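You operate a simulated robot arm through the tools that you are given. There is no shell and no other tool. Be economical: measure what you need, move in short steps, check, and stop when the job is done.

You run a simulated two-armed robot. Do the job below in one go: nothing can be reset, and whatever is moved stays where it is left.

TASK
Lap the grey patch off the blank with the slurry that its tag names.
Fine: hold the yellow-capped bar, use the hand lap and put it back; lift the slurry cover and shut it again. What is to be rubbed or washed off counts as gone when no trace of it is left.

Only the result counts: the job must be done as asked and must still hold three seconds after the hand-in. Knocking over, shifting, dropping, spilling or breaking anything else fails it. Lids that push on must go on centred and level and be pressed home; caps that screw on are set level and turned clockwise until they are tight.

THE ROBOT
Two 7-joint arms with two-finger parallel grippers on one trunk, on a base that drives. Base frame: it is fixed to the floor where the robot stands at the start and does not move with it; the origin is under the middle of the robot, x ahead of it, y to its left, z up. Lengths are in m, angles in rad, forces in N, time in s.
The left shoulder is at the start at [0.07, 0.188, 1.165], the right one opposite. With the tool pointing down near the work surface each hand reaches from about 0.3 to 0.8 m from the robot's upright axis, wherever it stands, measured 20 degrees to its own side. Places, roughly: alignment lamp button [0.9, 0.5, 0.8]; black adjuster [1, 0.6, 0.8]; carriage lock [0.9, 0.8, 0.9]; chuck valve [0.9, 1.2, 0.9]; clamp lever [0.9, 1.5, 0.9]; focus lamp button [0.9, 0.9, 0.8]; lens carriage [0.9, 0.8, 0.8]; lens ring [0.9, 0.2, 0.8]; locking lever [0.9, 0.3, 0.9]; pivot clamp [0.7, 0.4, 0.3]; probe knob [0.7, 1.8, 0.3]; probe lock [0.7, 1.8, 0.4]; red tray latch [0.8, 2, 0.9]; slurry dish [0.5, 0.2, 0.8]; slurry dish cover [0.5, 0.2, 0.8]; stand lamp button [0.8, 1.9, 0.8]. Payload 3.91 kg a hand.
The TCP of each hand is the grasp point between the finger pads, 0.03 m short of the fingertips. In the tool frame z runs along the fingers and y along their closing line. Largest opening 0.11 m; finger width 0.02, thickness 0.01; the body of the gripper, 0.048 by 0.112 m, starts 0.055 m behind the TCP.
Orientation is that of the tool frame in the base frame, as a unit quaternion [x, y, z, w]. With the fingers straight down and closing along the base's y, the tool's x points along the base's -x, its y along +y and its z along -z.

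THE INTERFACE
- The arms move only by the tool apply_moves. It takes "left_series", "right_series" or both (then of equal length, played together; a hand with none holds still); each is a list of rows, each an object (a shift or turn left out is 0, a gripper value left out holds the last) with "delta_pos": the shift along the tool's x, y, z in m, a list of three; "rot": the turn, a rotation vector about the tool's x, y, z in degrees, a list of three; "hand": the opening, from 0 (shut) to 1 (fully open). In form: [{"delta_pos": [dx, dy, dz], "rot": [rx, ry, rz], "hand": hand}, ...]. A call has 1 to 10 rows; each row is the pose to reach, as a shift and turn from the pose commanded when the call began, along the tool's axes at that moment. Each row takes 0.2 s and may step no farther than 0.05 m and 0.15 rad from the row before; otherwise, or with a gripper value out of range, the whole call is refused. A pose out of reach is approached as far as the arm can. The call stops where the force on the tool passes 50 N (or 10 N more than at its start, if that is more) or the arm is blocked; 0.2 s more then pass. Each finger travels about 0.072 m/s and halts on what it meets, pressing with about 34 N; the grip force reading is that of the motor and also rises with nothing between the fingers. The clock runs only during rows and for 0.2 s after the last one: add rows that repeat a pose to give the fingers time. The reply holds the time, the measured pose of the TCP, the force on the tool along the base axes, the opening and the grip force, in the units named above and with some noise, with the torque about the TCP (base axes, N m) and any sound that the robot's microphone picked up, and new pictures: "views" is both (left out), scene, wrist or none (wrist: the cameras of the hands that moved).
- Cameras (640 x 400 px; columns grow to the right, rows downward): "scene" is now at [0.1384, 0.0504, 1.3942]; the picture's right is [0.53, -0.85, 0.00], its down [-0.46, -0.28, -0.84] and it looks along [0.72, 0.45, -0.54] (base axes); focal length 294 px, centre (320, 200). "left" rides on the left gripper at [0.072, -0.017, -0.103] in its tool frame; the picture's right is [0.23, 0.97, 0.00], its down [-0.76, 0.18, -0.62] and it looks along [-0.61, 0.14, 0.78] (tool axes); focal length 222 px, centre (320, 200). "right" rides on the right gripper at [0.073, 0.017, -0.103] in its tool frame; the picture's right is [-0.23, 0.97, 0.00], its down [-0.76, -0.18, -0.62] and it looks along [-0.61, -0.14, 0.78] (tool axes); focal length 222 px, centre (320, 200). There is no depth. A picture from a camera that has moved, and an enlarged one, comes with that camera's place and axes in the base frame and with its lens. The place of the scene camera against the robot may be out by one fixed shift of up to 0.018 m in any direction.
- raise_lower(by): slides the trunk up (or, below 0, down) by that many m; the arms and the scene camera ride with it, the base frame stays. It gives what a move gives, with no picture.
- steer(legs): drives the robot by 1 to 6 legs, each [ahead, turn to the left] in m and rad, along the robot's own axes; the way and the turn of a leg run together, so that a leg with both is an arc; at most 1.5 m and 3.142 rad a leg. The arms and the cameras ride along, it lands a little off, and it stops where it bumps. It gives what a move gives, and a new picture of the scene camera.
- turn_head(pan, tilt): turns the head with the scene camera to pan (to the left, within 1.501 rad either way) and tilt (down, from -0.506 to 1.204), counted from straight ahead of the robot. It gives what a move gives, and a new picture of the scene camera.
- inspect(camera, box): a new picture of the part [left, top, right, bottom] of that camera's present view, enlarged. The clock stands still meanwhile.
- hand_in(): hands the job in; it is judged then, once.

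Work in short steps. Places have to be worked out from the pictures, the camera data and where the tool is seen: move nearer, look again, correct. Check each grasp and each placing, and mend what went wrong. You have 120 turns and 260 pictures in all, those below and enlarged ones among them. Open the grippers and draw the arms clear of the work before you hand the job in, unless the task says otherwise; then end with one line.

The tools are called by a JSON object that holds its "api" and its "payload". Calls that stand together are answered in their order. apply_moves: Moves the arms, as the interface text tells. Its arguments: {"type":"object","properties":{"left_series":{"type":"array","items":{"type":"object","properties":{"delta_pos":{"type":"array","items":{"type":"number"}},"rot":{"type":"array","items":{"type":"number"}},"hand":{"type":"number"}}}},"right_series":{"type":"array","items":{"type":"object","properties":{"delta_pos":{"type":"array","items":{"type":"number"}},"rot":{"type":"array","items":{"type":"number"}},"hand":{"type":"number"}}}},"views":{"type":"string","enum":["both","scene","wrist","none"]}},"required":[]} The other tools are called the same way: raise_lower (by) slides the trunk up or down; steer (legs) drives the base; turn_head (pan, tilt) turns the head that bears the scene camera; inspect (camera, box) takes an enlarged picture of a part of a camera's view; hand_in () hands the job in.

At the start:

```text
time_s: 0.0
left_tool_pos: [0.4074, 0.5146, 1.1015]
left_orientation: [-0.001, 1.0, 0.0, -0.001]
left_contact_force: [0.3, 0.4, 0.3]
left_ft_torque: [0.03, 0.04, 0.0]
left_width: 0.11
left_grip_force: 0.1
right_tool_pos: [0.3804, 0.0706, 1.2447]
right_orientation: [0.0, 1.0, 0.0, 0.0]
right_contact_force: [-0.4, -0.7, 1.0]
right_ft_torque: [-0.03, -0.02, -0.01]
right_width: 0.1102
right_grip_force: 0.0
trunk travel left (down, up): [-0.675, 0.265]
robot x, y, heading: [0.0025, 0.0013, -0.0]
head pan, tilt: [0.557, 0.567]
```

scene: 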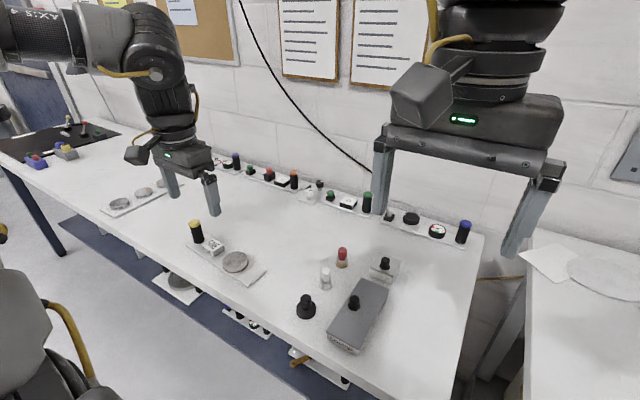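
right: 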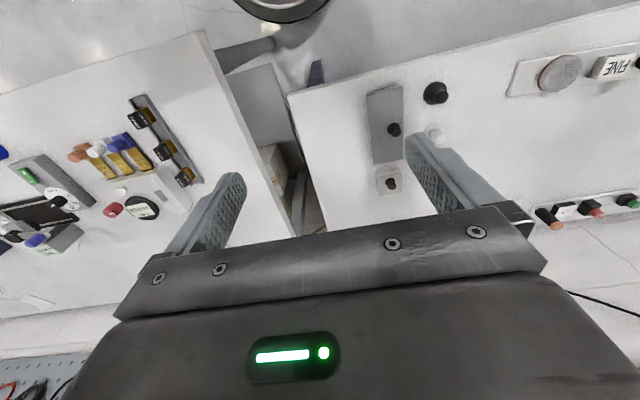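
left: 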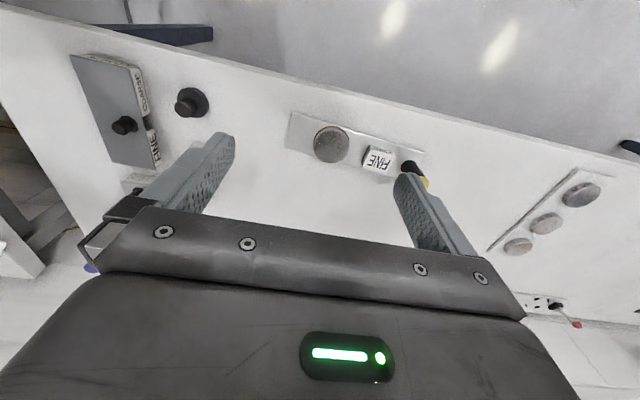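

I see the blank with tag "FINE", a black hand lap, and a grey covered slurry dish with labels. I'll zoom in on those.

{"api": "inspect", "payload": {"camera": "scene", "box": [270, 230, 430, 370]}}

{"api": "inspect", "payload": {"camera": "left", "box": [60, 40, 220, 200]}}

{"api": "inspect", "payload": {"camera": "scene", "box": [170, 200, 290, 300]}}

```text
2.86 times, centred on (350, 300) of scene
camera zoom: at [0.1384, 0.0504, 1.3942], right [0.53, -0.85, 0.0], down [-0.46, -0.28, -0.84], along [0.72, 0.45, -0.54], focal length 841 px, centre (234, -86)
```

zoom: 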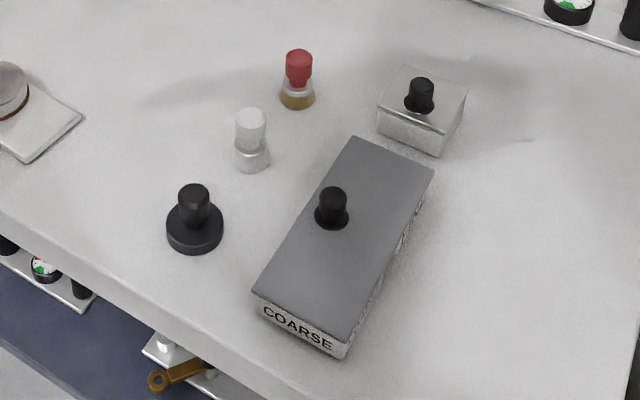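

```text
2.50 times, centred on (140, 120) of left
camera zoom: at [0.3331, 0.4983, 1.205], right [-0.23, 0.97, 0.0], down [0.76, 0.18, 0.62], along [0.61, 0.14, -0.78], focal length 555 px, centre (770, 400)
```

zoom: 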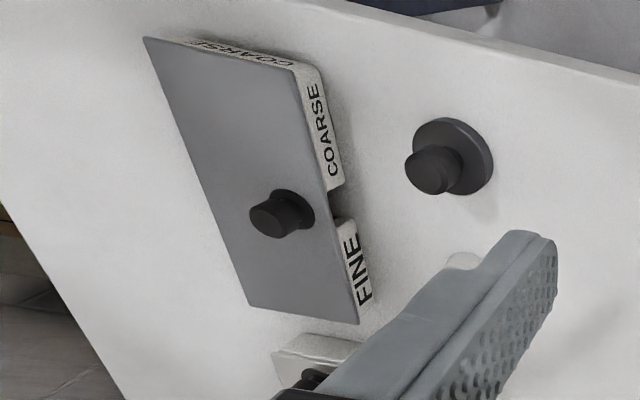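

```text
4.00 times, centred on (230, 250) of scene
camera zoom: at [0.1384, 0.0504, 1.3942], right [0.53, -0.85, 0.0], down [-0.46, -0.28, -0.84], along [0.72, 0.45, -0.54], focal length 1177 px, centre (680, 0)
```

zoom: 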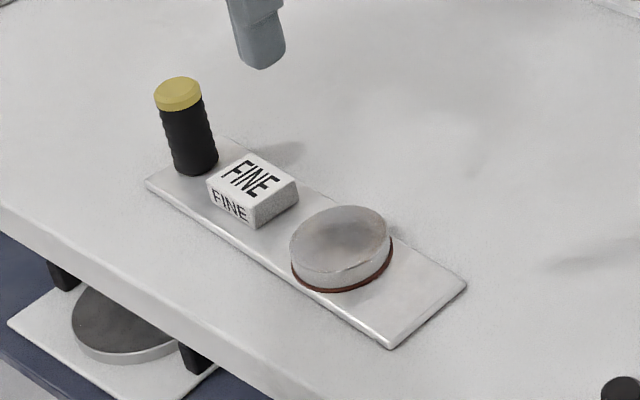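

The tag says FINE. The dish has two wells under one cover, COARSE near the robot and FINE at the far end (x≈0.61). To bring both the bar and the dish within reach, I'll shift the robot about 0.42 m to the left.

{"api": "steer", "payload": {"legs": [[0, 1.571], [0.42, 0], [0, -1.571]]}}

{"api": "turn_head", "payload": {"pan": -0.3, "tilt": 0.8}}

```text
time_s: 10.3
left_tool_pos: [0.4247, 0.9242, 1.1023]
left_orientation: [0.014, 1.0, -0.001, 0.0]
left_contact_force: [-0.5, 0.8, -0.3]
left_ft_torque: [-0.01, 0.0, 0.0]
left_width: 0.11
left_grip_force: 0.0
right_tool_pos: [0.3853, 0.4803, 1.2441]
right_orientation: [0.014, 1.0, 0.0, -0.001]
right_contact_force: [-0.1, 0.1, -0.3]
right_ft_torque: [0.0, 0.0, 0.01]
right_width: 0.1102
right_grip_force: 0.1
trunk travel left (down, up): [-0.675, 0.265]
robot x, y, heading: [0.0025, 0.4174, -0.029]
head pan, tilt: [0.557, 0.567]
camera scene: at [0.1431, 0.4677, 1.3942], right [0.5, -0.86, 0.0], down [-0.46, -0.27, -0.84], along [0.73, 0.43, -0.54], focal length 294 px, centre (320, 200)
```

scene: 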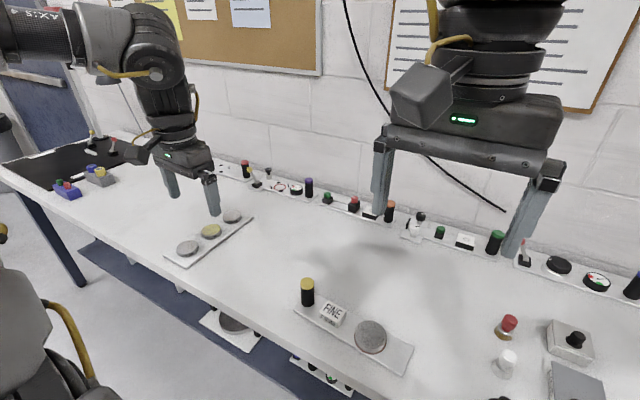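

```text
time_s: 11.4
left_tool_pos: [0.426, 0.9229, 1.1023]
left_orientation: [0.014, 1.0, 0.0, -0.001]
left_contact_force: [-0.5, -0.3, 0.0]
left_ft_torque: [0.0, 0.02, -0.02]
left_width: 0.1103
left_grip_force: 0.0
right_tool_pos: [0.3864, 0.4803, 1.2446]
right_orientation: [0.015, 1.0, 0.0, 0.0]
right_contact_force: [-0.2, 0.6, -0.8]
right_ft_torque: [-0.02, 0.02, -0.02]
right_width: 0.1098
right_grip_force: 0.1
trunk travel left (down, up): [-0.675, 0.265]
robot x, y, heading: [0.0047, 0.4258, -0.03]
head pan, tilt: [-0.3, 0.799]
camera scene: at [0.1424, 0.3965, 1.3745], right [-0.32, -0.95, 0.0], down [-0.68, 0.23, -0.7], along [0.66, -0.22, -0.72], focal length 294 px, centre (320, 200)
```

scene: 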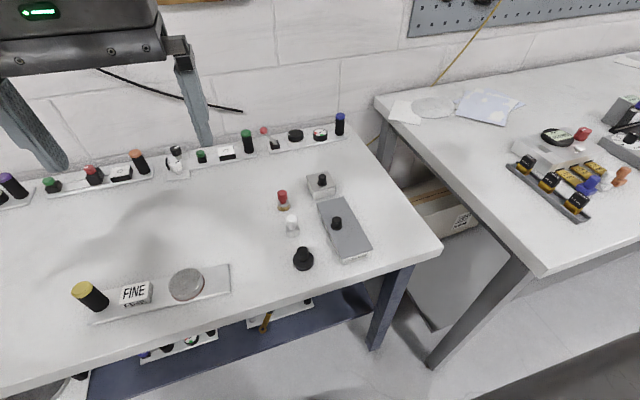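

Robot is well placed. I'll move the right hand to above the dish cover knob, estimated at (0.56, 0.21), and look with the wrist camera.

{"api": "apply_moves", "payload": {"right_series": [{"delta_pos": [-0.02, -0.029, 0.027]}, {"delta_pos": [-0.04, -0.058, 0.054]}, {"delta_pos": [-0.06, -0.087, 0.081]}, {"delta_pos": [-0.08, -0.117, 0.108]}, {"delta_pos": [-0.1, -0.147, 0.135]}, {"delta_pos": [-0.12, -0.177, 0.162]}, {"delta_pos": [-0.14, -0.207, 0.189]}, {"delta_pos": [-0.16, -0.236, 0.216]}, {"delta_pos": [-0.182, -0.265, 0.245]}, {"delta_pos": [-0.182, -0.265, 0.245]}]}}

```text
time_s: 13.6
left_tool_pos: [0.4246, 0.9241, 1.1017]
left_orientation: [0.015, 1.0, 0.0, 0.0]
left_contact_force: [-0.9, -0.1, 0.4]
left_ft_torque: [-0.01, -0.01, 0.03]
left_width: 0.11
left_grip_force: 0.1
right_tool_pos: [0.5048, 0.2728, 1.003]
right_orientation: [0.015, 1.0, -0.002, 0.002]
right_contact_force: [0.9, -0.3, -0.5]
right_ft_torque: [-0.01, -0.01, 0.0]
right_width: 0.1098
right_grip_force: 0.1
right hand out of reach, approached as far as the arm can: row 7, 8, 9, 10
trunk travel left (down, up): [-0.675, 0.265]
robot x, y, heading: [0.0015, 0.4221, -0.031]
head pan, tilt: [-0.3, 0.799]
camera scene: at [0.1417, 0.397, 1.3746], right [-0.32, -0.95, 0.0], down [-0.68, 0.23, -0.7], along [0.66, -0.23, -0.72], focal length 294 px, centre (320, 200)
camera right: at [0.4319, 0.2936, 1.1041], right [0.26, 0.97, 0.0], down [0.75, -0.2, 0.63], along [0.6, -0.16, -0.78], focal length 222 px, centre (320, 200)
```

scene: 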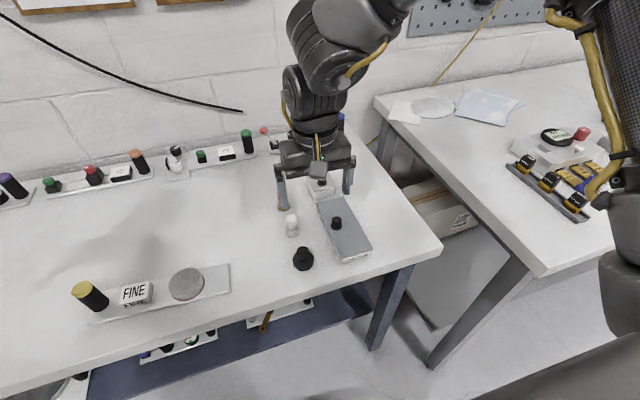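
right: 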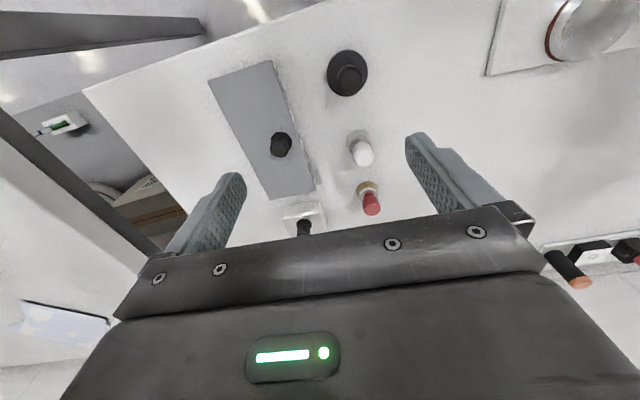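

The knob seems to be at about (0.545, 0.21). The arm stopped short, so I'll try again from here with small steps at this height.

{"api": "apply_moves", "payload": {"right_series": [{"delta_pos": [-0.005, -0.02, 0.02]}, {"delta_pos": [-0.015, -0.04, 0.04]}, {"delta_pos": [-0.03, -0.055, 0.05]}, {"delta_pos": [-0.038, -0.062, 0.05]}, {"delta_pos": [-0.038, -0.062, 0.05]}]}}

```text
time_s: 14.8
left_tool_pos: [0.4254, 0.9236, 1.1011]
left_orientation: [0.014, 1.0, 0.0, 0.0]
left_contact_force: [-0.7, -1.0, 0.4]
left_ft_torque: [-0.01, 0.01, -0.01]
left_width: 0.1098
left_grip_force: 0.1
right_tool_pos: [0.4908, 0.2604, 0.9628]
right_orientation: [0.016, 1.0, -0.002, 0.001]
right_contact_force: [-0.6, 0.4, 0.0]
right_ft_torque: [-0.01, -0.01, -0.02]
right_width: 0.1101
right_grip_force: 0.0
right hand out of reach, approached as far as the arm can: row 1, 2, 3, 4, 5
trunk travel left (down, up): [-0.675, 0.265]
robot x, y, heading: [0.0033, 0.4178, -0.034]
head pan, tilt: [-0.3, 0.799]
camera scene: at [0.1425, 0.3963, 1.3745], right [-0.32, -0.95, 0.0], down [-0.68, 0.23, -0.7], along [0.66, -0.23, -0.72], focal length 294 px, centre (320, 200)
camera right: at [0.4181, 0.2808, 1.0649], right [0.26, 0.97, 0.0], down [0.75, -0.2, 0.63], along [0.6, -0.16, -0.78], focal length 222 px, centre (320, 200)
```

scene: 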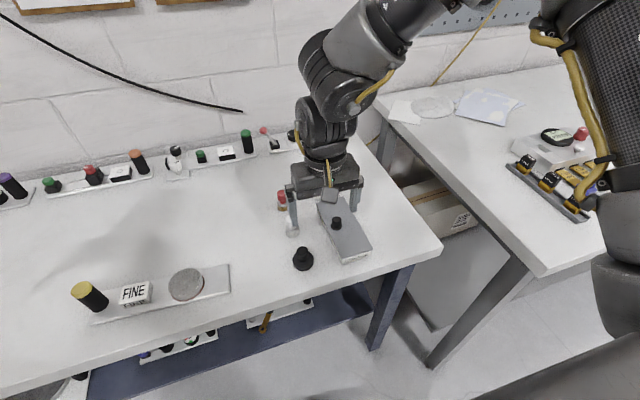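
right: 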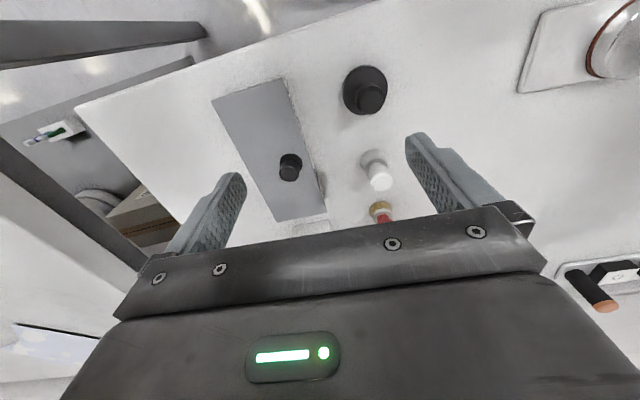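

The hand fell short again, well inside its stated reach, so I suspect an arm-configuration limit. I'll back up, to test how commands map to positions.

{"api": "apply_moves", "payload": {"right_series": [{"delta_pos": [0.03, 0, -0.03]}, {"delta_pos": [0.06, 0, -0.06]}, {"delta_pos": [0.09, 0, -0.09]}, {"delta_pos": [0.09, 0, -0.12]}, {"delta_pos": [0.09, 0, -0.12]}], "views": "none"}}

```text
time_s: 16.0
left_tool_pos: [0.4268, 0.9235, 1.1009]
left_orientation: [0.014, 1.0, 0.0, 0.0]
left_contact_force: [-1.1, -0.8, 0.1]
left_ft_torque: [-0.01, 0.02, -0.01]
left_width: 0.1099
left_grip_force: 0.0
right_tool_pos: [0.3965, 0.2631, 1.0856]
right_orientation: [0.014, 1.0, -0.002, 0.0]
right_contact_force: [-0.1, -1.0, -0.5]
right_ft_torque: [0.01, -0.01, -0.01]
right_width: 0.1099
right_grip_force: 0.0
trunk travel left (down, up): [-0.675, 0.265]
robot x, y, heading: [0.0022, 0.4209, -0.027]
head pan, tilt: [-0.3, 0.799]
```

Commands restart from the reached pose. I'll swing outward (−y) first, then forward, to work the arm into another configuration.

{"api": "apply_moves", "payload": {"right_series": [{"delta_pos": [0, -0.04, 0]}, {"delta_pos": [0, -0.08, 0]}, {"delta_pos": [-0.02, -0.12, 0]}, {"delta_pos": [-0.06, -0.12, 0]}, {"delta_pos": [-0.1, -0.12, 0]}, {"delta_pos": [-0.14, -0.11, 0]}, {"delta_pos": [-0.18, -0.11, 0]}, {"delta_pos": [-0.22, -0.11, 0]}, {"delta_pos": [-0.22, -0.11, 0]}], "views": "scene"}}

```text
time_s: 18.0
left_tool_pos: [0.424, 0.9238, 1.1029]
left_orientation: [0.015, 1.0, 0.0, 0.001]
left_contact_force: [0.0, 0.1, 0.5]
left_ft_torque: [-0.01, 0.01, -0.02]
left_width: 0.1101
left_grip_force: 0.1
right_tool_pos: [0.4921, 0.2685, 1.0726]
right_orientation: [0.015, 1.0, 0.0, 0.002]
right_contact_force: [0.2, 0.2, -0.5]
right_ft_torque: [0.0, -0.03, -0.02]
right_width: 0.11
right_grip_force: 0.1
right hand out of reach, approached as far as the arm can: row 2, 3, 4, 5, 6, 7, 8, 9
trunk travel left (down, up): [-0.675, 0.265]
robot x, y, heading: [0.0029, 0.4196, -0.028]
head pan, tilt: [-0.3, 0.799]
camera scene: at [0.1411, 0.3967, 1.3746], right [-0.32, -0.95, 0.0], down [-0.68, 0.23, -0.7], along [0.66, -0.23, -0.72], focal length 294 px, centre (320, 200)
```

scene: 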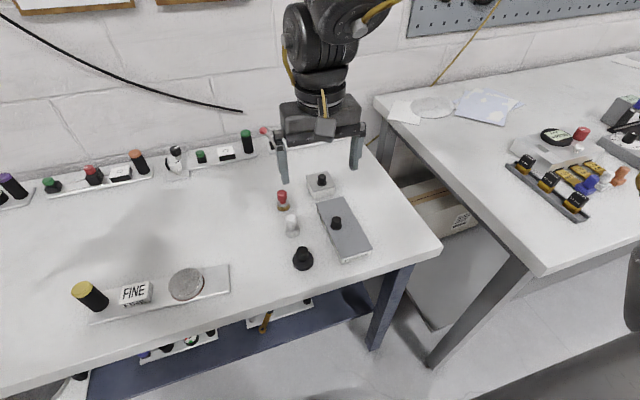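

There is a lateral limit at y≈0.26 with this wrist yaw. The knob is round, so I'll try yawing the hand clockwise (seen from above) while moving outward.

{"api": "apply_moves", "payload": {"right_series": [{"delta_pos": [0, 0, 0], "rot": [0, 0, 8]}, {"delta_pos": [0, 0, 0], "rot": [0, 0, 16]}, {"delta_pos": [0, 0, 0], "rot": [0, 0, 24]}, {"delta_pos": [0, 0, 0], "rot": [0, 0, 32]}, {"delta_pos": [0, -0.03, 0], "rot": [0, 0, 32]}, {"delta_pos": [0, -0.06, 0], "rot": [0, 0, 32]}, {"delta_pos": [0, -0.06, 0], "rot": [0, 0, 32]}], "views": "scene"}}

```text
time_s: 19.6
left_tool_pos: [0.4248, 0.9241, 1.1015]
left_orientation: [0.014, 1.0, -0.001, 0.0]
left_contact_force: [0.7, -0.6, -0.1]
left_ft_torque: [-0.03, 0.03, 0.0]
left_width: 0.11
left_grip_force: 0.1
right_tool_pos: [0.4897, 0.2092, 1.0704]
right_orientation: [0.289, 0.957, -0.001, 0.001]
right_contact_force: [-0.3, 1.0, 0.7]
right_ft_torque: [0.01, 0.0, 0.03]
right_width: 0.11
right_grip_force: 0.0
trunk travel left (down, up): [-0.675, 0.265]
robot x, y, heading: [0.0013, 0.4191, -0.029]
head pan, tilt: [-0.3, 0.799]
camera scene: at [0.1424, 0.3977, 1.3745], right [-0.32, -0.95, 0.0], down [-0.68, 0.23, -0.7], along [0.66, -0.23, -0.72], focal length 294 px, centre (320, 200)
```

scene: 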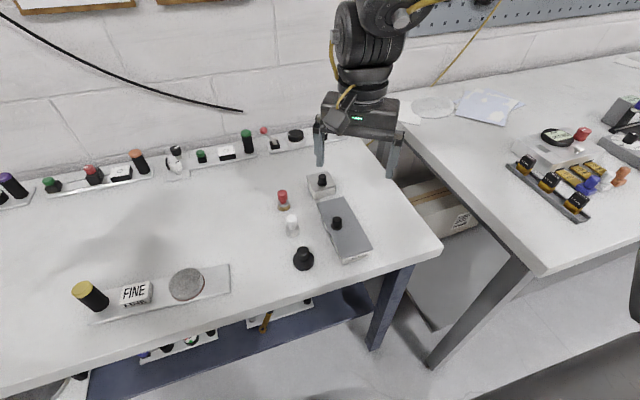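

That worked: the wrist yaw was the limit. Now I'll go over the knob at lower height and look.

{"api": "apply_moves", "payload": {"right_series": [{"delta_pos": [-0.014, 0.009, 0.03]}, {"delta_pos": [-0.028, 0.018, 0.06]}, {"delta_pos": [-0.042, 0.028, 0.09]}, {"delta_pos": [-0.042, 0.028, 0.12]}, {"delta_pos": [-0.042, 0.028, 0.14]}, {"delta_pos": [-0.042, 0.028, 0.14]}]}}

```text
time_s: 21.0
left_tool_pos: [0.425, 0.9221, 1.1028]
left_orientation: [0.014, 1.0, 0.0, 0.0]
left_contact_force: [0.4, -0.7, -0.1]
left_ft_torque: [-0.04, 0.01, 0.0]
left_width: 0.1101
left_grip_force: 0.0
right_tool_pos: [0.5404, 0.2076, 0.9303]
right_orientation: [0.289, 0.957, 0.001, 0.001]
right_contact_force: [-0.2, -0.2, -0.3]
right_ft_torque: [-0.01, 0.0, -0.01]
right_width: 0.11
right_grip_force: 0.0
trunk travel left (down, up): [-0.675, 0.265]
robot x, y, heading: [0.0034, 0.4203, -0.03]
head pan, tilt: [-0.3, 0.799]
camera scene: at [0.1422, 0.3964, 1.3745], right [-0.32, -0.95, 0.0], down [-0.68, 0.23, -0.7], along [0.66, -0.23, -0.72], focal length 294 px, centre (320, 200)
camera right: at [0.4879, 0.2606, 1.0321], right [0.73, 0.69, 0.0], down [0.54, -0.57, 0.62], along [0.43, -0.45, -0.78], focal length 222 px, centre (320, 200)
```

scene: 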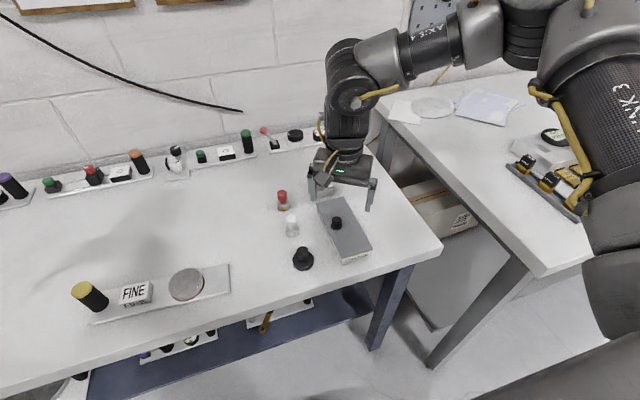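
right: 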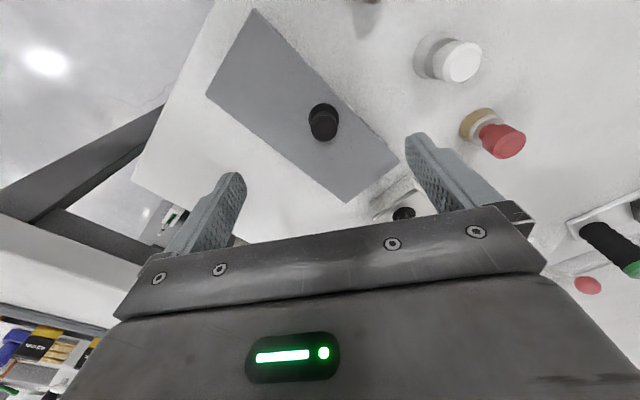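

Triangulating, the knob is at about (0.546, 0.206) with its top around z 0.81–0.84. I'll lower a bit and look again.

{"api": "apply_moves", "payload": {"right_series": [{"delta_pos": [-0.006, 0.003, 0.025]}, {"delta_pos": [-0.006, 0.003, 0.05]}, {"delta_pos": [-0.006, 0.003, 0.05]}], "views": "wrist"}}

{"api": "inspect", "payload": {"camera": "scene", "box": [270, 140, 400, 280]}}

```text
time_s: 21.8
left_tool_pos: [0.4249, 0.9239, 1.1011]
left_orientation: [0.013, 1.0, -0.001, 0.0]
left_contact_force: [-0.4, -0.3, -0.9]
left_ft_torque: [-0.01, 0.0, -0.04]
left_width: 0.1099
left_grip_force: 0.0
right_tool_pos: [0.547, 0.2068, 0.8776]
right_orientation: [0.289, 0.957, 0.0, 0.0]
right_contact_force: [0.1, 1.0, -0.6]
right_ft_torque: [0.02, 0.0, -0.01]
right_width: 0.1101
right_grip_force: 0.1
trunk travel left (down, up): [-0.675, 0.265]
robot x, y, heading: [0.0021, 0.4174, -0.028]
head pan, tilt: [-0.3, 0.799]
camera right: at [0.4943, 0.2608, 0.9796], right [0.73, 0.69, 0.0], down [0.54, -0.57, 0.62], along [0.43, -0.45, -0.78], focal length 222 px, centre (320, 200)
```

right: 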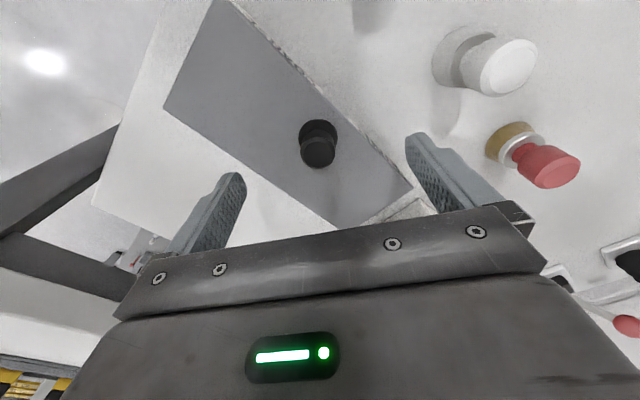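

```text
2.86 times, centred on (335, 210) of scene
camera zoom: at [0.1418, 0.3965, 1.3746], right [-0.32, -0.95, 0.0], down [-0.68, 0.23, -0.7], along [0.66, -0.23, -0.72], focal length 841 px, centre (277, 171)
```

zoom: 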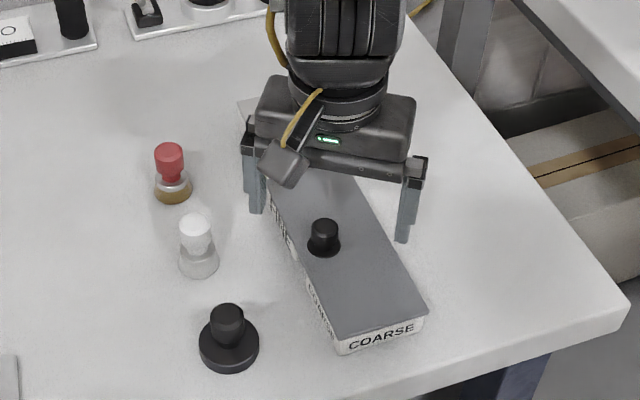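

The knob now lies on the tool axis: base z≈0.79 and top z≈0.83. I'll descend so the fingertips are about 1 cm above the cover, and look before closing.

{"api": "apply_moves", "payload": {"right_series": [{"delta_pos": [0, 0, 0.015]}, {"delta_pos": [0, 0, 0.03]}, {"delta_pos": [0, 0, 0.043]}, {"delta_pos": [0, 0, 0.043]}]}}

```text
time_s: 22.4
left_tool_pos: [0.4241, 0.924, 1.1017]
left_orientation: [0.015, 1.0, -0.001, 0.002]
left_contact_force: [-0.3, -0.2, -0.2]
left_ft_torque: [0.05, 0.03, -0.02]
left_width: 0.11
left_grip_force: 0.1
right_tool_pos: [0.5452, 0.2069, 0.8617]
right_orientation: [0.29, 0.957, 0.0, 0.003]
right_contact_force: [-13.1, 2.9, 23.3]
right_ft_torque: [-0.97, 1.4, -0.77]
right_width: 0.1097
right_grip_force: 0.1
trunk travel left (down, up): [-0.675, 0.265]
robot x, y, heading: [0.0026, 0.4221, -0.028]
head pan, tilt: [-0.3, 0.799]
stopped in row 2 (right hand): the force on the tool passed its limit at 59 N (the readings are from after the stop); the commanded pose is now the measured one
camera scene: at [0.1395, 0.3972, 1.375], right [-0.32, -0.95, 0.0], down [-0.68, 0.23, -0.7], along [0.66, -0.23, -0.72], focal length 294 px, centre (320, 200)
camera right: at [0.4929, 0.2613, 0.9629], right [0.73, 0.69, 0.0], down [0.53, -0.57, 0.63], along [0.43, -0.45, -0.78], focal length 222 px, centre (320, 200)
```

scene: 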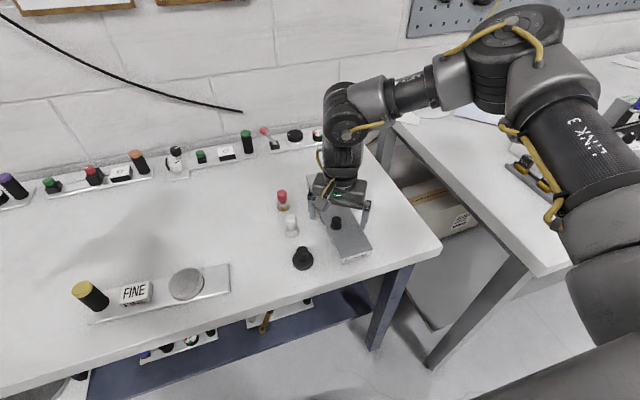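
right: 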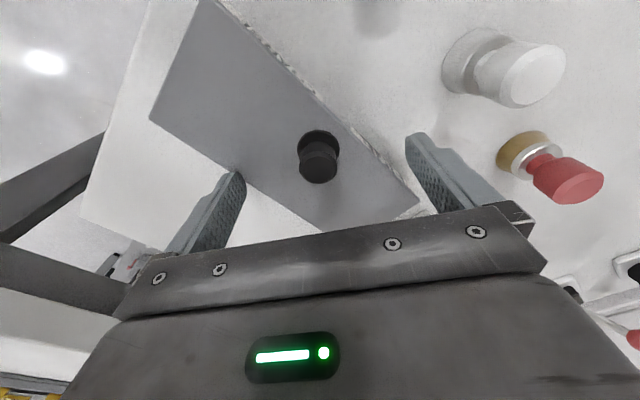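

A finger touched the cover's edge, so the cover top is at z≈0.83 and the knob really lies about 16 mm toward tool +x. I'll lift, shift, narrow the opening and look.

{"api": "apply_moves", "payload": {"right_series": [{"delta_pos": [0, 0, -0.02], "hand": 0.6}, {"delta_pos": [0.008, 0, -0.02], "hand": 0.6}, {"delta_pos": [0.015, 0, -0.02], "hand": 0.6}, {"delta_pos": [0.015, 0, -0.02], "hand": 0.6}], "views": "wrist"}}

{"api": "inspect", "payload": {"camera": "scene", "box": [270, 140, 400, 280]}}

```text
time_s: 23.4
left_tool_pos: [0.426, 0.9225, 1.1024]
left_orientation: [0.015, 1.0, 0.0, -0.001]
left_contact_force: [0.1, 0.4, -0.3]
left_ft_torque: [0.05, -0.01, 0.02]
left_width: 0.1099
left_grip_force: 0.1
right_tool_pos: [0.5369, 0.2142, 0.8794]
right_orientation: [0.289, 0.957, 0.0, 0.002]
right_contact_force: [0.1, 0.2, -0.2]
right_ft_torque: [0.0, -0.01, 0.0]
right_width: 0.066
right_grip_force: 0.0
trunk travel left (down, up): [-0.675, 0.265]
robot x, y, heading: [0.0075, 0.4194, -0.029]
head pan, tilt: [-0.3, 0.799]
camera right: at [0.4837, 0.2684, 0.9808], right [0.73, 0.69, 0.0], down [0.53, -0.57, 0.63], along [0.43, -0.45, -0.78], focal length 222 px, centre (320, 200)
```

right: 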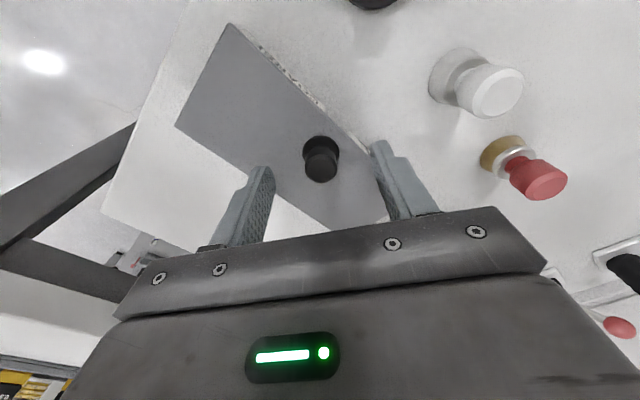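

```text
2.86 times, centred on (335, 210) of scene
camera zoom: at [0.1422, 0.3962, 1.3745], right [-0.32, -0.95, 0.0], down [-0.68, 0.23, -0.7], along [0.66, -0.23, -0.72], focal length 841 px, centre (277, 171)
```

zoom: 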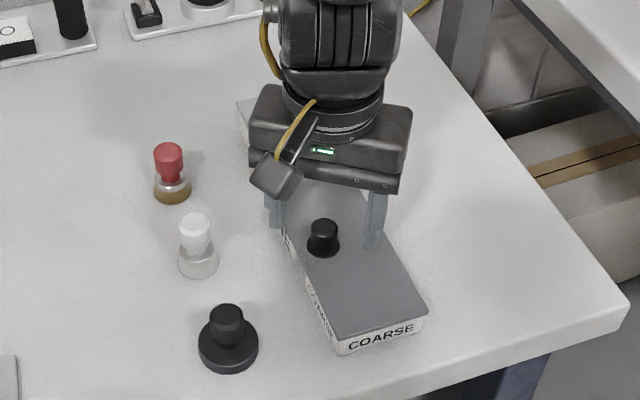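

The knob is now well centred. I'll descend 15 mm and close.

{"api": "apply_moves", "payload": {"right_series": [{"delta_pos": [0.001, 0, 0.008]}, {"delta_pos": [0.001, 0, 0.015]}, {"delta_pos": [0.001, 0, 0.015], "hand": 0.3}, {"delta_pos": [0.001, 0, 0.015], "hand": 0}, {"delta_pos": [0.001, 0, 0.015], "hand": 0}, {"delta_pos": [0.001, 0, 0.015], "hand": 0}, {"delta_pos": [0.001, 0, 0.015], "hand": 0}], "views": "wrist"}}

```text
time_s: 25.0
left_tool_pos: [0.4261, 0.9241, 1.1021]
left_orientation: [0.015, 1.0, 0.0, 0.0]
left_contact_force: [0.1, 0.1, -1.0]
left_ft_torque: [0.03, 0.0, -0.02]
left_width: 0.11
left_grip_force: 0.0
right_tool_pos: [0.5347, 0.2139, 0.8644]
right_orientation: [0.289, 0.957, 0.001, 0.004]
right_contact_force: [3.7, 1.5, 3.8]
right_ft_torque: [-0.22, 0.44, 0.04]
right_width: 0.021
right_grip_force: 45.1
trunk travel left (down, up): [-0.675, 0.265]
robot x, y, heading: [0.0042, 0.4195, -0.029]
head pan, tilt: [-0.3, 0.799]
camera right: at [0.4828, 0.2691, 0.9655], right [0.73, 0.69, 0.0], down [0.53, -0.57, 0.63], along [0.43, -0.45, -0.78], focal length 222 px, centre (320, 200)
```

right: 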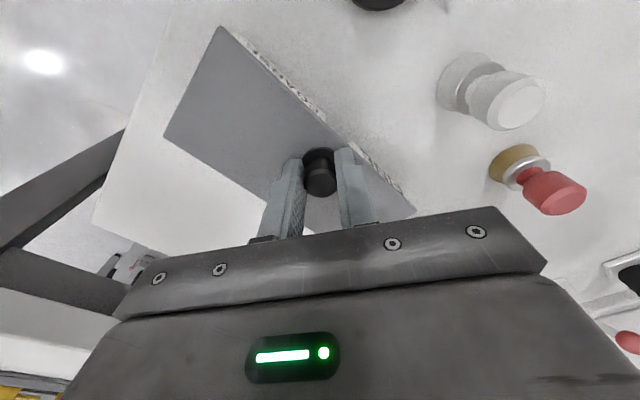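

Gripped (width 0.021). I'll lift it straight up 7 cm; the reference pose for putting it back is (0.535, 0.214, 0.864).

{"api": "apply_moves", "payload": {"right_series": [{"delta_pos": [0, 0, -0.01]}, {"delta_pos": [0, 0, -0.03]}, {"delta_pos": [0, 0, -0.05]}, {"delta_pos": [0, 0, -0.07]}, {"delta_pos": [0, 0, -0.07]}]}}

{"api": "inspect", "payload": {"camera": "scene", "box": [270, 140, 430, 280]}}

```text
time_s: 26.2
left_tool_pos: [0.4277, 0.9218, 1.1022]
left_orientation: [0.014, 1.0, 0.0, 0.0]
left_contact_force: [-0.4, -0.4, 0.2]
left_ft_torque: [0.02, -0.02, 0.02]
left_width: 0.1101
left_grip_force: 0.1
right_tool_pos: [0.5338, 0.213, 0.9322]
right_orientation: [0.289, 0.957, 0.001, 0.003]
right_contact_force: [-0.7, 0.9, -0.7]
right_ft_torque: [0.01, 0.01, 0.01]
right_width: 0.0
right_grip_force: 37.5
trunk travel left (down, up): [-0.675, 0.265]
robot x, y, heading: [0.0023, 0.4248, -0.029]
head pan, tilt: [-0.3, 0.799]
camera scene: at [0.143, 0.395, 1.3745], right [-0.32, -0.95, 0.0], down [-0.68, 0.23, -0.7], along [0.66, -0.23, -0.72], focal length 294 px, centre (320, 200)
camera right: at [0.481, 0.2676, 1.0343], right [0.73, 0.69, 0.0], down [0.53, -0.57, 0.63], along [0.43, -0.45, -0.78], focal length 222 px, centre (320, 200)
```

scene: 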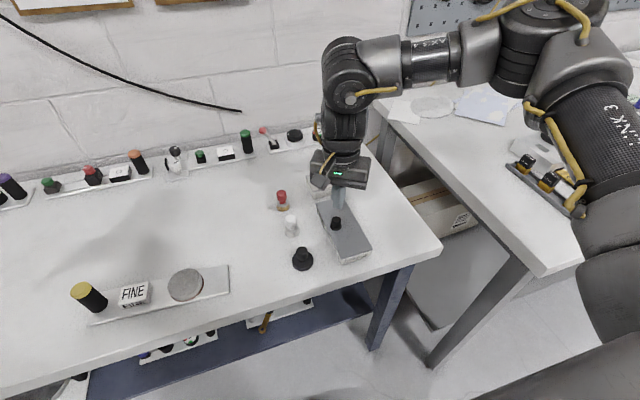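
right: 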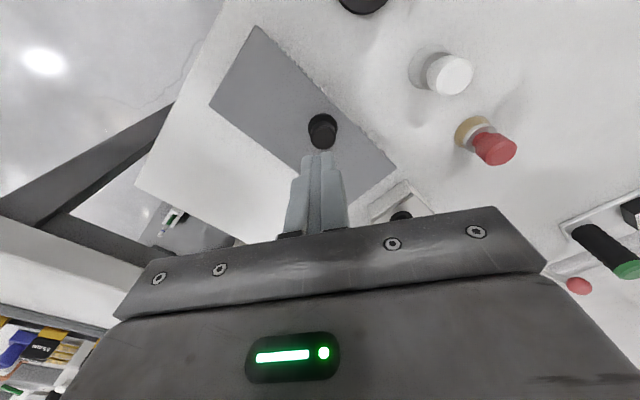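

```text
2.86 times, centred on (350, 210) of scene
camera zoom: at [0.143, 0.395, 1.3745], right [-0.32, -0.95, 0.0], down [-0.68, 0.23, -0.7], along [0.66, -0.23, -0.72], focal length 841 px, centre (234, 171)
```

zoom: 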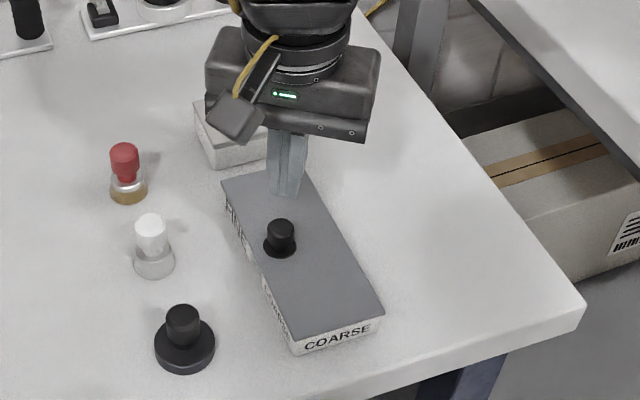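

The knob slipped out of the grip. I'll zoom in to see its position and shape.

{"api": "inspect", "payload": {"camera": "right", "box": [260, 90, 380, 210]}}

{"api": "inspect", "payload": {"camera": "scene", "box": [310, 190, 370, 270]}}

```text
3.33 times, centred on (320, 150) of right
camera zoom: at [0.481, 0.2676, 1.0343], right [0.73, 0.69, 0.0], down [0.53, -0.57, 0.63], along [0.43, -0.45, -0.78], focal length 740 px, centre (320, 367)
```

zoom: 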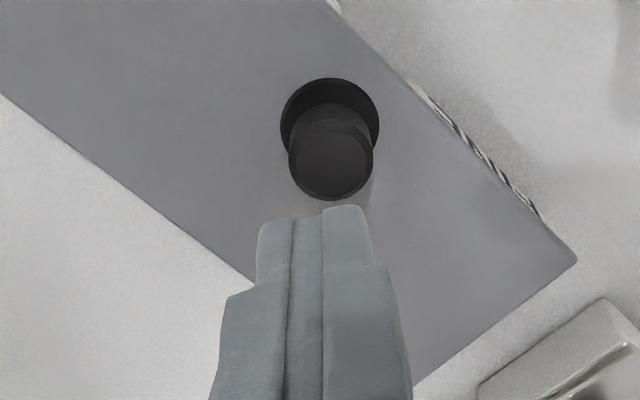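

```text
5.00 times, centred on (340, 230) of scene
camera zoom: at [0.143, 0.395, 1.3745], right [-0.32, -0.95, 0.0], down [-0.68, 0.23, -0.7], along [0.66, -0.23, -0.72], focal length 1471 px, centre (220, 50)
```

zoom: 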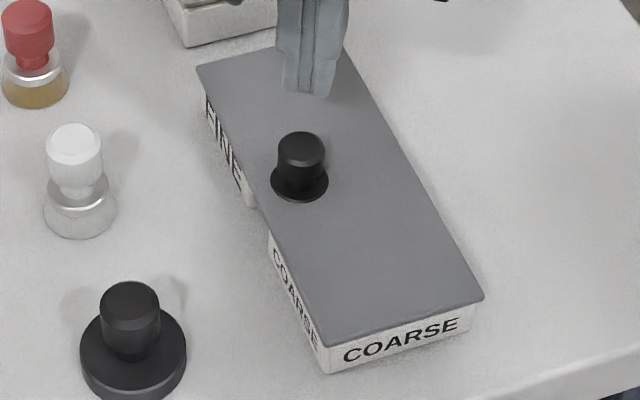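

The knob is about 21 mm wide and was centred, so the lift probably jerked it out. I'll re-grip slightly deeper, with longer squeezing, and then lift slowly while watching forces.

{"api": "apply_moves", "payload": {"right_series": [{"delta_pos": [0, 0, 0], "hand": 0.5}, {"delta_pos": [0, 0, 0], "hand": 0.5}, {"delta_pos": [0, 0, 0.03], "hand": 0.5}, {"delta_pos": [0, 0, 0.055], "hand": 0.5}, {"delta_pos": [0, 0, 0.066], "hand": 0.5}, {"delta_pos": [0, 0, 0.069], "hand": 0.5}], "views": "wrist"}}

```text
time_s: 27.6
left_tool_pos: [0.4252, 0.923, 1.1017]
left_orientation: [0.015, 1.0, 0.0, 0.001]
left_contact_force: [0.4, -0.1, -0.5]
left_ft_torque: [-0.03, 0.03, 0.01]
left_width: 0.1101
left_grip_force: 0.1
right_tool_pos: [0.5356, 0.2138, 0.8624]
right_orientation: [0.289, 0.957, 0.001, 0.004]
right_contact_force: [0.3, -1.0, 0.9]
right_ft_torque: [0.02, 0.0, 0.01]
right_width: 0.0554
right_grip_force: 0.1
trunk travel left (down, up): [-0.675, 0.265]
robot x, y, heading: [0.0022, 0.421, -0.029]
head pan, tilt: [-0.3, 0.799]
camera right: at [0.4825, 0.2687, 0.9647], right [0.73, 0.69, 0.0], down [0.53, -0.57, 0.63], along [0.43, -0.45, -0.78], focal length 222 px, centre (320, 200)
```

right: 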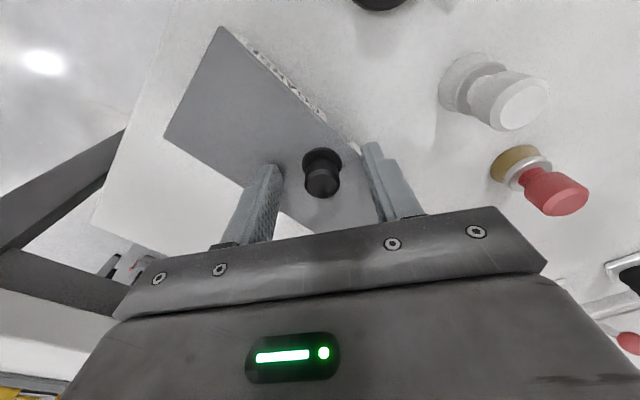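

No contact yet, so there's room. I'll go another 4 mm down and then squeeze.

{"api": "apply_moves", "payload": {"right_series": [{"delta_pos": [0, 0, 0.002]}, {"delta_pos": [0, 0, 0.004]}, {"delta_pos": [0, 0, 0.004], "hand": 0.2}, {"delta_pos": [0, 0, 0.004], "hand": 0}, {"delta_pos": [0, 0, 0.004], "hand": 0}, {"delta_pos": [0, 0, 0.004], "hand": 0}, {"delta_pos": [0, 0, 0.004], "hand": 0}, {"delta_pos": [0, 0, 0.004], "hand": 0}], "views": "wrist"}}

{"api": "apply_moves", "payload": {"right_series": [{"delta_pos": [0, 0, -0.002]}, {"delta_pos": [0, 0, -0.004]}, {"delta_pos": [0, 0, -0.006]}, {"delta_pos": [0, 0, -0.008]}], "views": "wrist"}}

```text
time_s: 29.4
left_tool_pos: [0.4227, 0.9237, 1.1028]
left_orientation: [0.015, 1.0, -0.001, 0.001]
left_contact_force: [0.0, 0.4, 0.6]
left_ft_torque: [-0.05, 0.02, 0.01]
left_width: 0.11
left_grip_force: 0.1
right_tool_pos: [0.5342, 0.2152, 0.8606]
right_orientation: [0.289, 0.957, 0.002, 0.005]
right_contact_force: [7.7, -3.4, 26.2]
right_ft_torque: [-1.04, 0.1, 0.13]
right_width: 0.0211
right_grip_force: 44.8
trunk travel left (down, up): [-0.675, 0.265]
robot x, y, heading: [0.0041, 0.4194, -0.036]
head pan, tilt: [-0.3, 0.799]
camera right: at [0.4818, 0.2696, 0.9623], right [0.73, 0.69, 0.01], down [0.53, -0.57, 0.63], along [0.44, -0.45, -0.78], focal length 222 px, centre (320, 200)
```

right: 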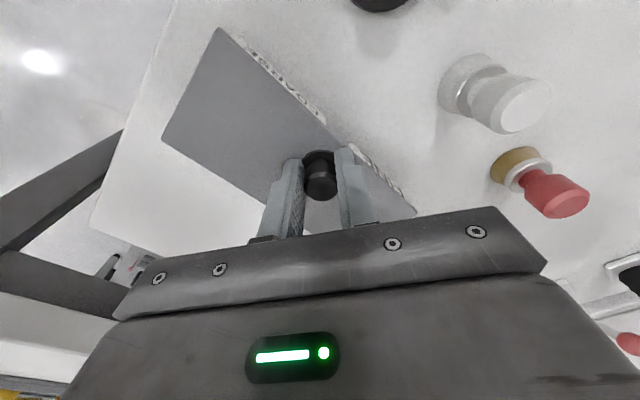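

```text
time_s: 30.4
left_tool_pos: [0.4274, 0.9215, 1.1007]
left_orientation: [0.015, 1.0, 0.0, -0.001]
left_contact_force: [-0.2, -0.2, -0.9]
left_ft_torque: [-0.02, -0.04, -0.06]
left_width: 0.1099
left_grip_force: 0.1
right_tool_pos: [0.5349, 0.2137, 0.8658]
right_orientation: [0.288, 0.958, -0.001, 0.0]
right_contact_force: [0.6, 2.5, -24.2]
right_ft_torque: [1.47, 0.17, 0.11]
right_width: 0.022
right_grip_force: 44.9
trunk travel left (down, up): [-0.675, 0.265]
robot x, y, heading: [0.0027, 0.4186, -0.029]
head pan, tilt: [-0.3, 0.799]
camera right: at [0.4831, 0.2685, 0.9673], right [0.73, 0.69, 0.0], down [0.54, -0.57, 0.62], along [0.43, -0.45, -0.78], focal length 222 px, centre (320, 200)
```

right: 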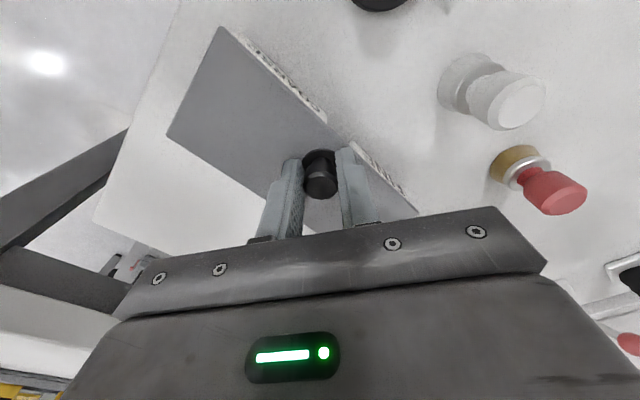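

Pulling up gives −24 N, with a torque that suggests resistance on the −y side: perhaps the cover is hinged on its right edge. I'll look at the cover for tilt.

{"api": "inspect", "payload": {"camera": "scene", "box": [310, 180, 380, 270]}}

{"api": "inspect", "payload": {"camera": "right", "box": [150, 10, 430, 250]}}

```text
4.44 times, centred on (345, 225) of scene
camera zoom: at [0.1451, 0.3951, 1.3738], right [-0.32, -0.95, 0.0], down [-0.68, 0.23, -0.7], along [0.66, -0.23, -0.72], focal length 1308 px, centre (209, 89)
```

zoom: 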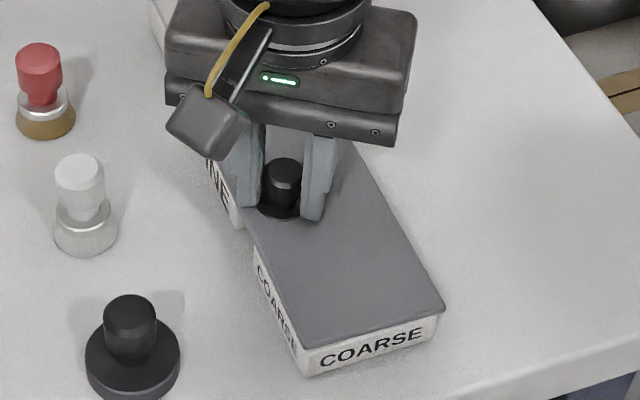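

```text
1.67 times, centred on (290, 130) of right
camera zoom: at [0.4831, 0.2685, 0.9673], right [0.73, 0.69, 0.0], down [0.54, -0.57, 0.62], along [0.43, -0.45, -0.78], focal length 370 px, centre (370, 317)
```

zoom: 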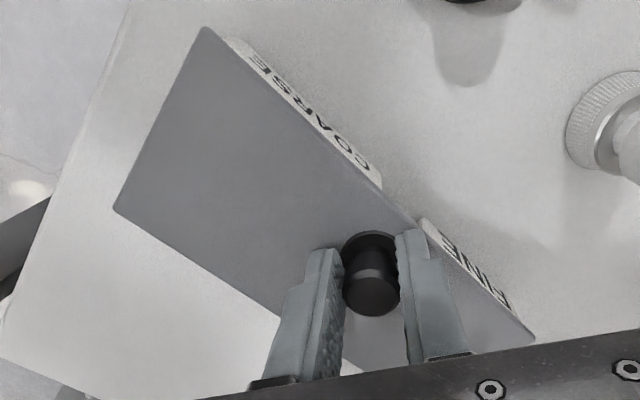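

The knob sits near the +y edge (y≈0.234), while resistance is at y≈0.158, so the cover is hinged along its −y edge. I'll release, rise, and yaw the hand 56° so the fingers close along x; then the knob can pivot in the pads while I follow the arc.

{"api": "apply_moves", "payload": {"right_series": [{"delta_pos": [0, 0, 0], "hand": 0.5}, {"delta_pos": [0, 0, 0], "hand": 0.5}, {"delta_pos": [0, 0, -0.03], "hand": 0.5}, {"delta_pos": [0, 0, -0.04], "rot": [0, 0, 8]}, {"delta_pos": [0, 0, -0.04], "rot": [0, 0, 16]}, {"delta_pos": [0, 0, -0.04], "rot": [0, 0, 24]}, {"delta_pos": [0, 0, -0.04], "rot": [0, 0, 32]}, {"delta_pos": [0, 0, -0.04], "rot": [0, 0, 40]}, {"delta_pos": [0, 0, -0.04], "rot": [0, 0, 48]}, {"delta_pos": [0, 0, -0.04], "rot": [0, 0, 56]}], "views": "both"}}

```text
time_s: 32.6
left_tool_pos: [0.4276, 0.9229, 1.102]
left_orientation: [0.015, 1.0, 0.001, 0.0]
left_contact_force: [-0.4, -0.1, 0.4]
left_ft_torque: [-0.03, 0.02, 0.05]
left_width: 0.1099
left_grip_force: 0.1
right_tool_pos: [0.5341, 0.2141, 0.9086]
right_orientation: [0.705, 0.709, 0.001, 0.003]
right_contact_force: [0.1, 0.3, -0.8]
right_ft_torque: [-0.04, -0.01, -0.02]
right_width: 0.0548
right_grip_force: 0.0
trunk travel left (down, up): [-0.675, 0.265]
robot x, y, heading: [0.0028, 0.4248, -0.031]
head pan, tilt: [-0.3, 0.799]
camera scene: at [0.1425, 0.3961, 1.3745], right [-0.32, -0.95, 0.0], down [-0.68, 0.23, -0.7], along [0.66, -0.23, -0.72], focal length 294 px, centre (320, 200)
camera right: at [0.5489, 0.2873, 1.0105], right [0.97, -0.22, 0.01], down [-0.18, -0.76, 0.62], along [-0.13, -0.61, -0.78], focal length 222 px, centre (320, 200)
```

scene: 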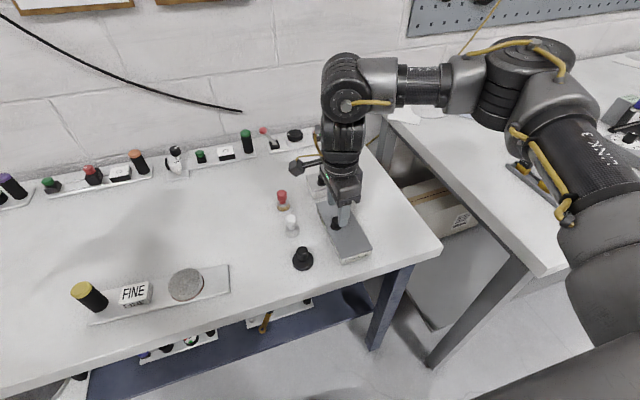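
right: 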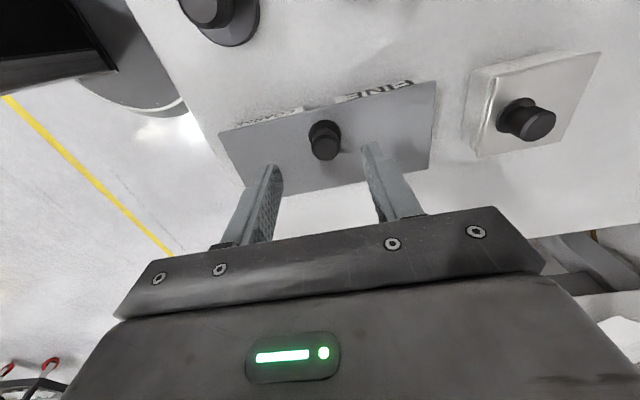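

The hand now closes along x with tool x = base +y. I'll lower 45 mm and grip the knob.

{"api": "apply_moves", "payload": {"right_series": [{"delta_pos": [0, 0, 0.02]}, {"delta_pos": [0, 0, 0.04]}, {"delta_pos": [0, 0, 0.044]}, {"delta_pos": [0, 0, 0.044], "hand": 0.2}, {"delta_pos": [0, 0, 0.044], "hand": 0}, {"delta_pos": [0, 0, 0.044], "hand": 0}, {"delta_pos": [0, 0, 0.044], "hand": 0}, {"delta_pos": [0, 0, 0.044], "hand": 0}], "views": "wrist"}}

```text
time_s: 34.4
left_tool_pos: [0.4277, 0.9232, 1.1005]
left_orientation: [0.015, 1.0, 0.0, -0.001]
left_contact_force: [0.6, 1.0, 0.8]
left_ft_torque: [0.0, -0.05, -0.03]
left_width: 0.11
left_grip_force: 0.0
right_tool_pos: [0.5379, 0.216, 0.8659]
right_orientation: [0.705, 0.709, 0.002, 0.003]
right_contact_force: [34.1, -3.0, 14.9]
right_ft_torque: [-0.58, -0.14, -0.01]
right_width: 0.0207
right_grip_force: 44.7
trunk travel left (down, up): [-0.675, 0.265]
robot x, y, heading: [0.0026, 0.4219, -0.028]
head pan, tilt: [-0.3, 0.799]
camera right: at [0.5526, 0.288, 0.9675], right [0.98, -0.22, 0.01], down [-0.18, -0.76, 0.62], along [-0.13, -0.61, -0.78], focal length 222 px, centre (320, 200)
```

right: 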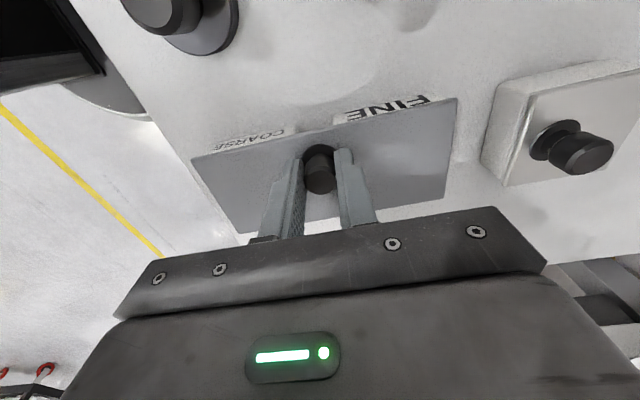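

Gripped; the +x force shows the knob is about 4 mm further in x, so I correct for that and start the opening arc.

{"api": "apply_moves", "payload": {"right_series": [{"delta_pos": [0, 0.005, 0]}, {"delta_pos": [-0.0016, 0.005, -0.004]}, {"delta_pos": [-0.0036, 0.005, -0.0076]}, {"delta_pos": [-0.0058, 0.005, -0.0112]}, {"delta_pos": [-0.0082, 0.005, -0.0146]}, {"delta_pos": [-0.0138, 0.005, -0.0209]}]}}

```text
time_s: 35.8
left_tool_pos: [0.4253, 0.9241, 1.1017]
left_orientation: [0.015, 1.0, -0.001, 0.0]
left_contact_force: [0.3, 0.5, 0.2]
left_ft_torque: [0.0, 0.0, -0.03]
left_width: 0.1101
left_grip_force: 0.1
right_tool_pos: [0.5382, 0.2016, 0.885]
right_orientation: [0.704, 0.71, 0.001, 0.003]
right_contact_force: [-9.5, 15.9, -11.5]
right_ft_torque: [1.41, 0.26, 0.0]
right_width: 0.0206
right_grip_force: 44.5
trunk travel left (down, up): [-0.675, 0.265]
robot x, y, heading: [0.0056, 0.4207, -0.025]
head pan, tilt: [-0.3, 0.799]
camera scene: at [0.142, 0.3977, 1.3745], right [-0.32, -0.95, 0.0], down [-0.68, 0.23, -0.7], along [0.66, -0.23, -0.72], focal length 294 px, centre (320, 200)
camera right: at [0.5532, 0.2747, 0.9877], right [0.98, -0.22, 0.0], down [-0.17, -0.76, 0.62], along [-0.13, -0.61, -0.78], focal length 222 px, centre (320, 200)
```

scene: 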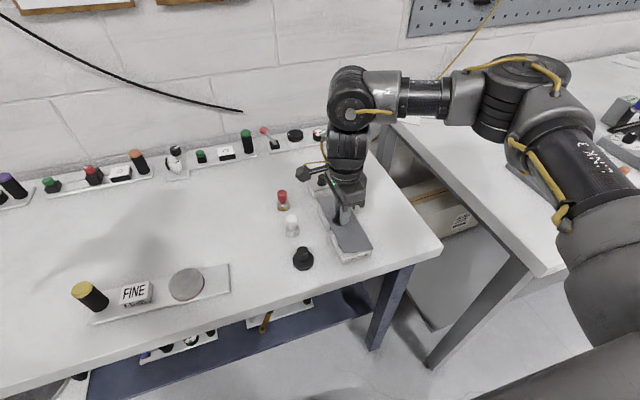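
right: 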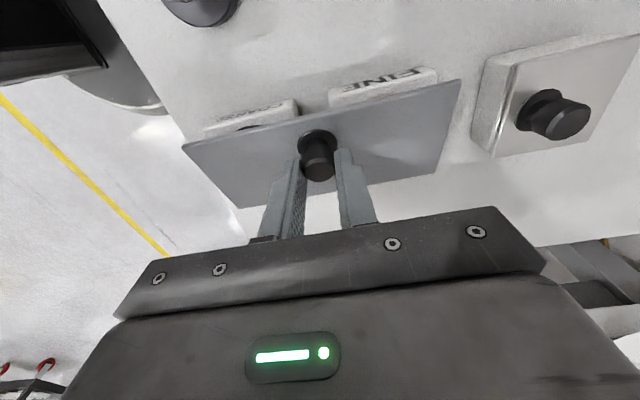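

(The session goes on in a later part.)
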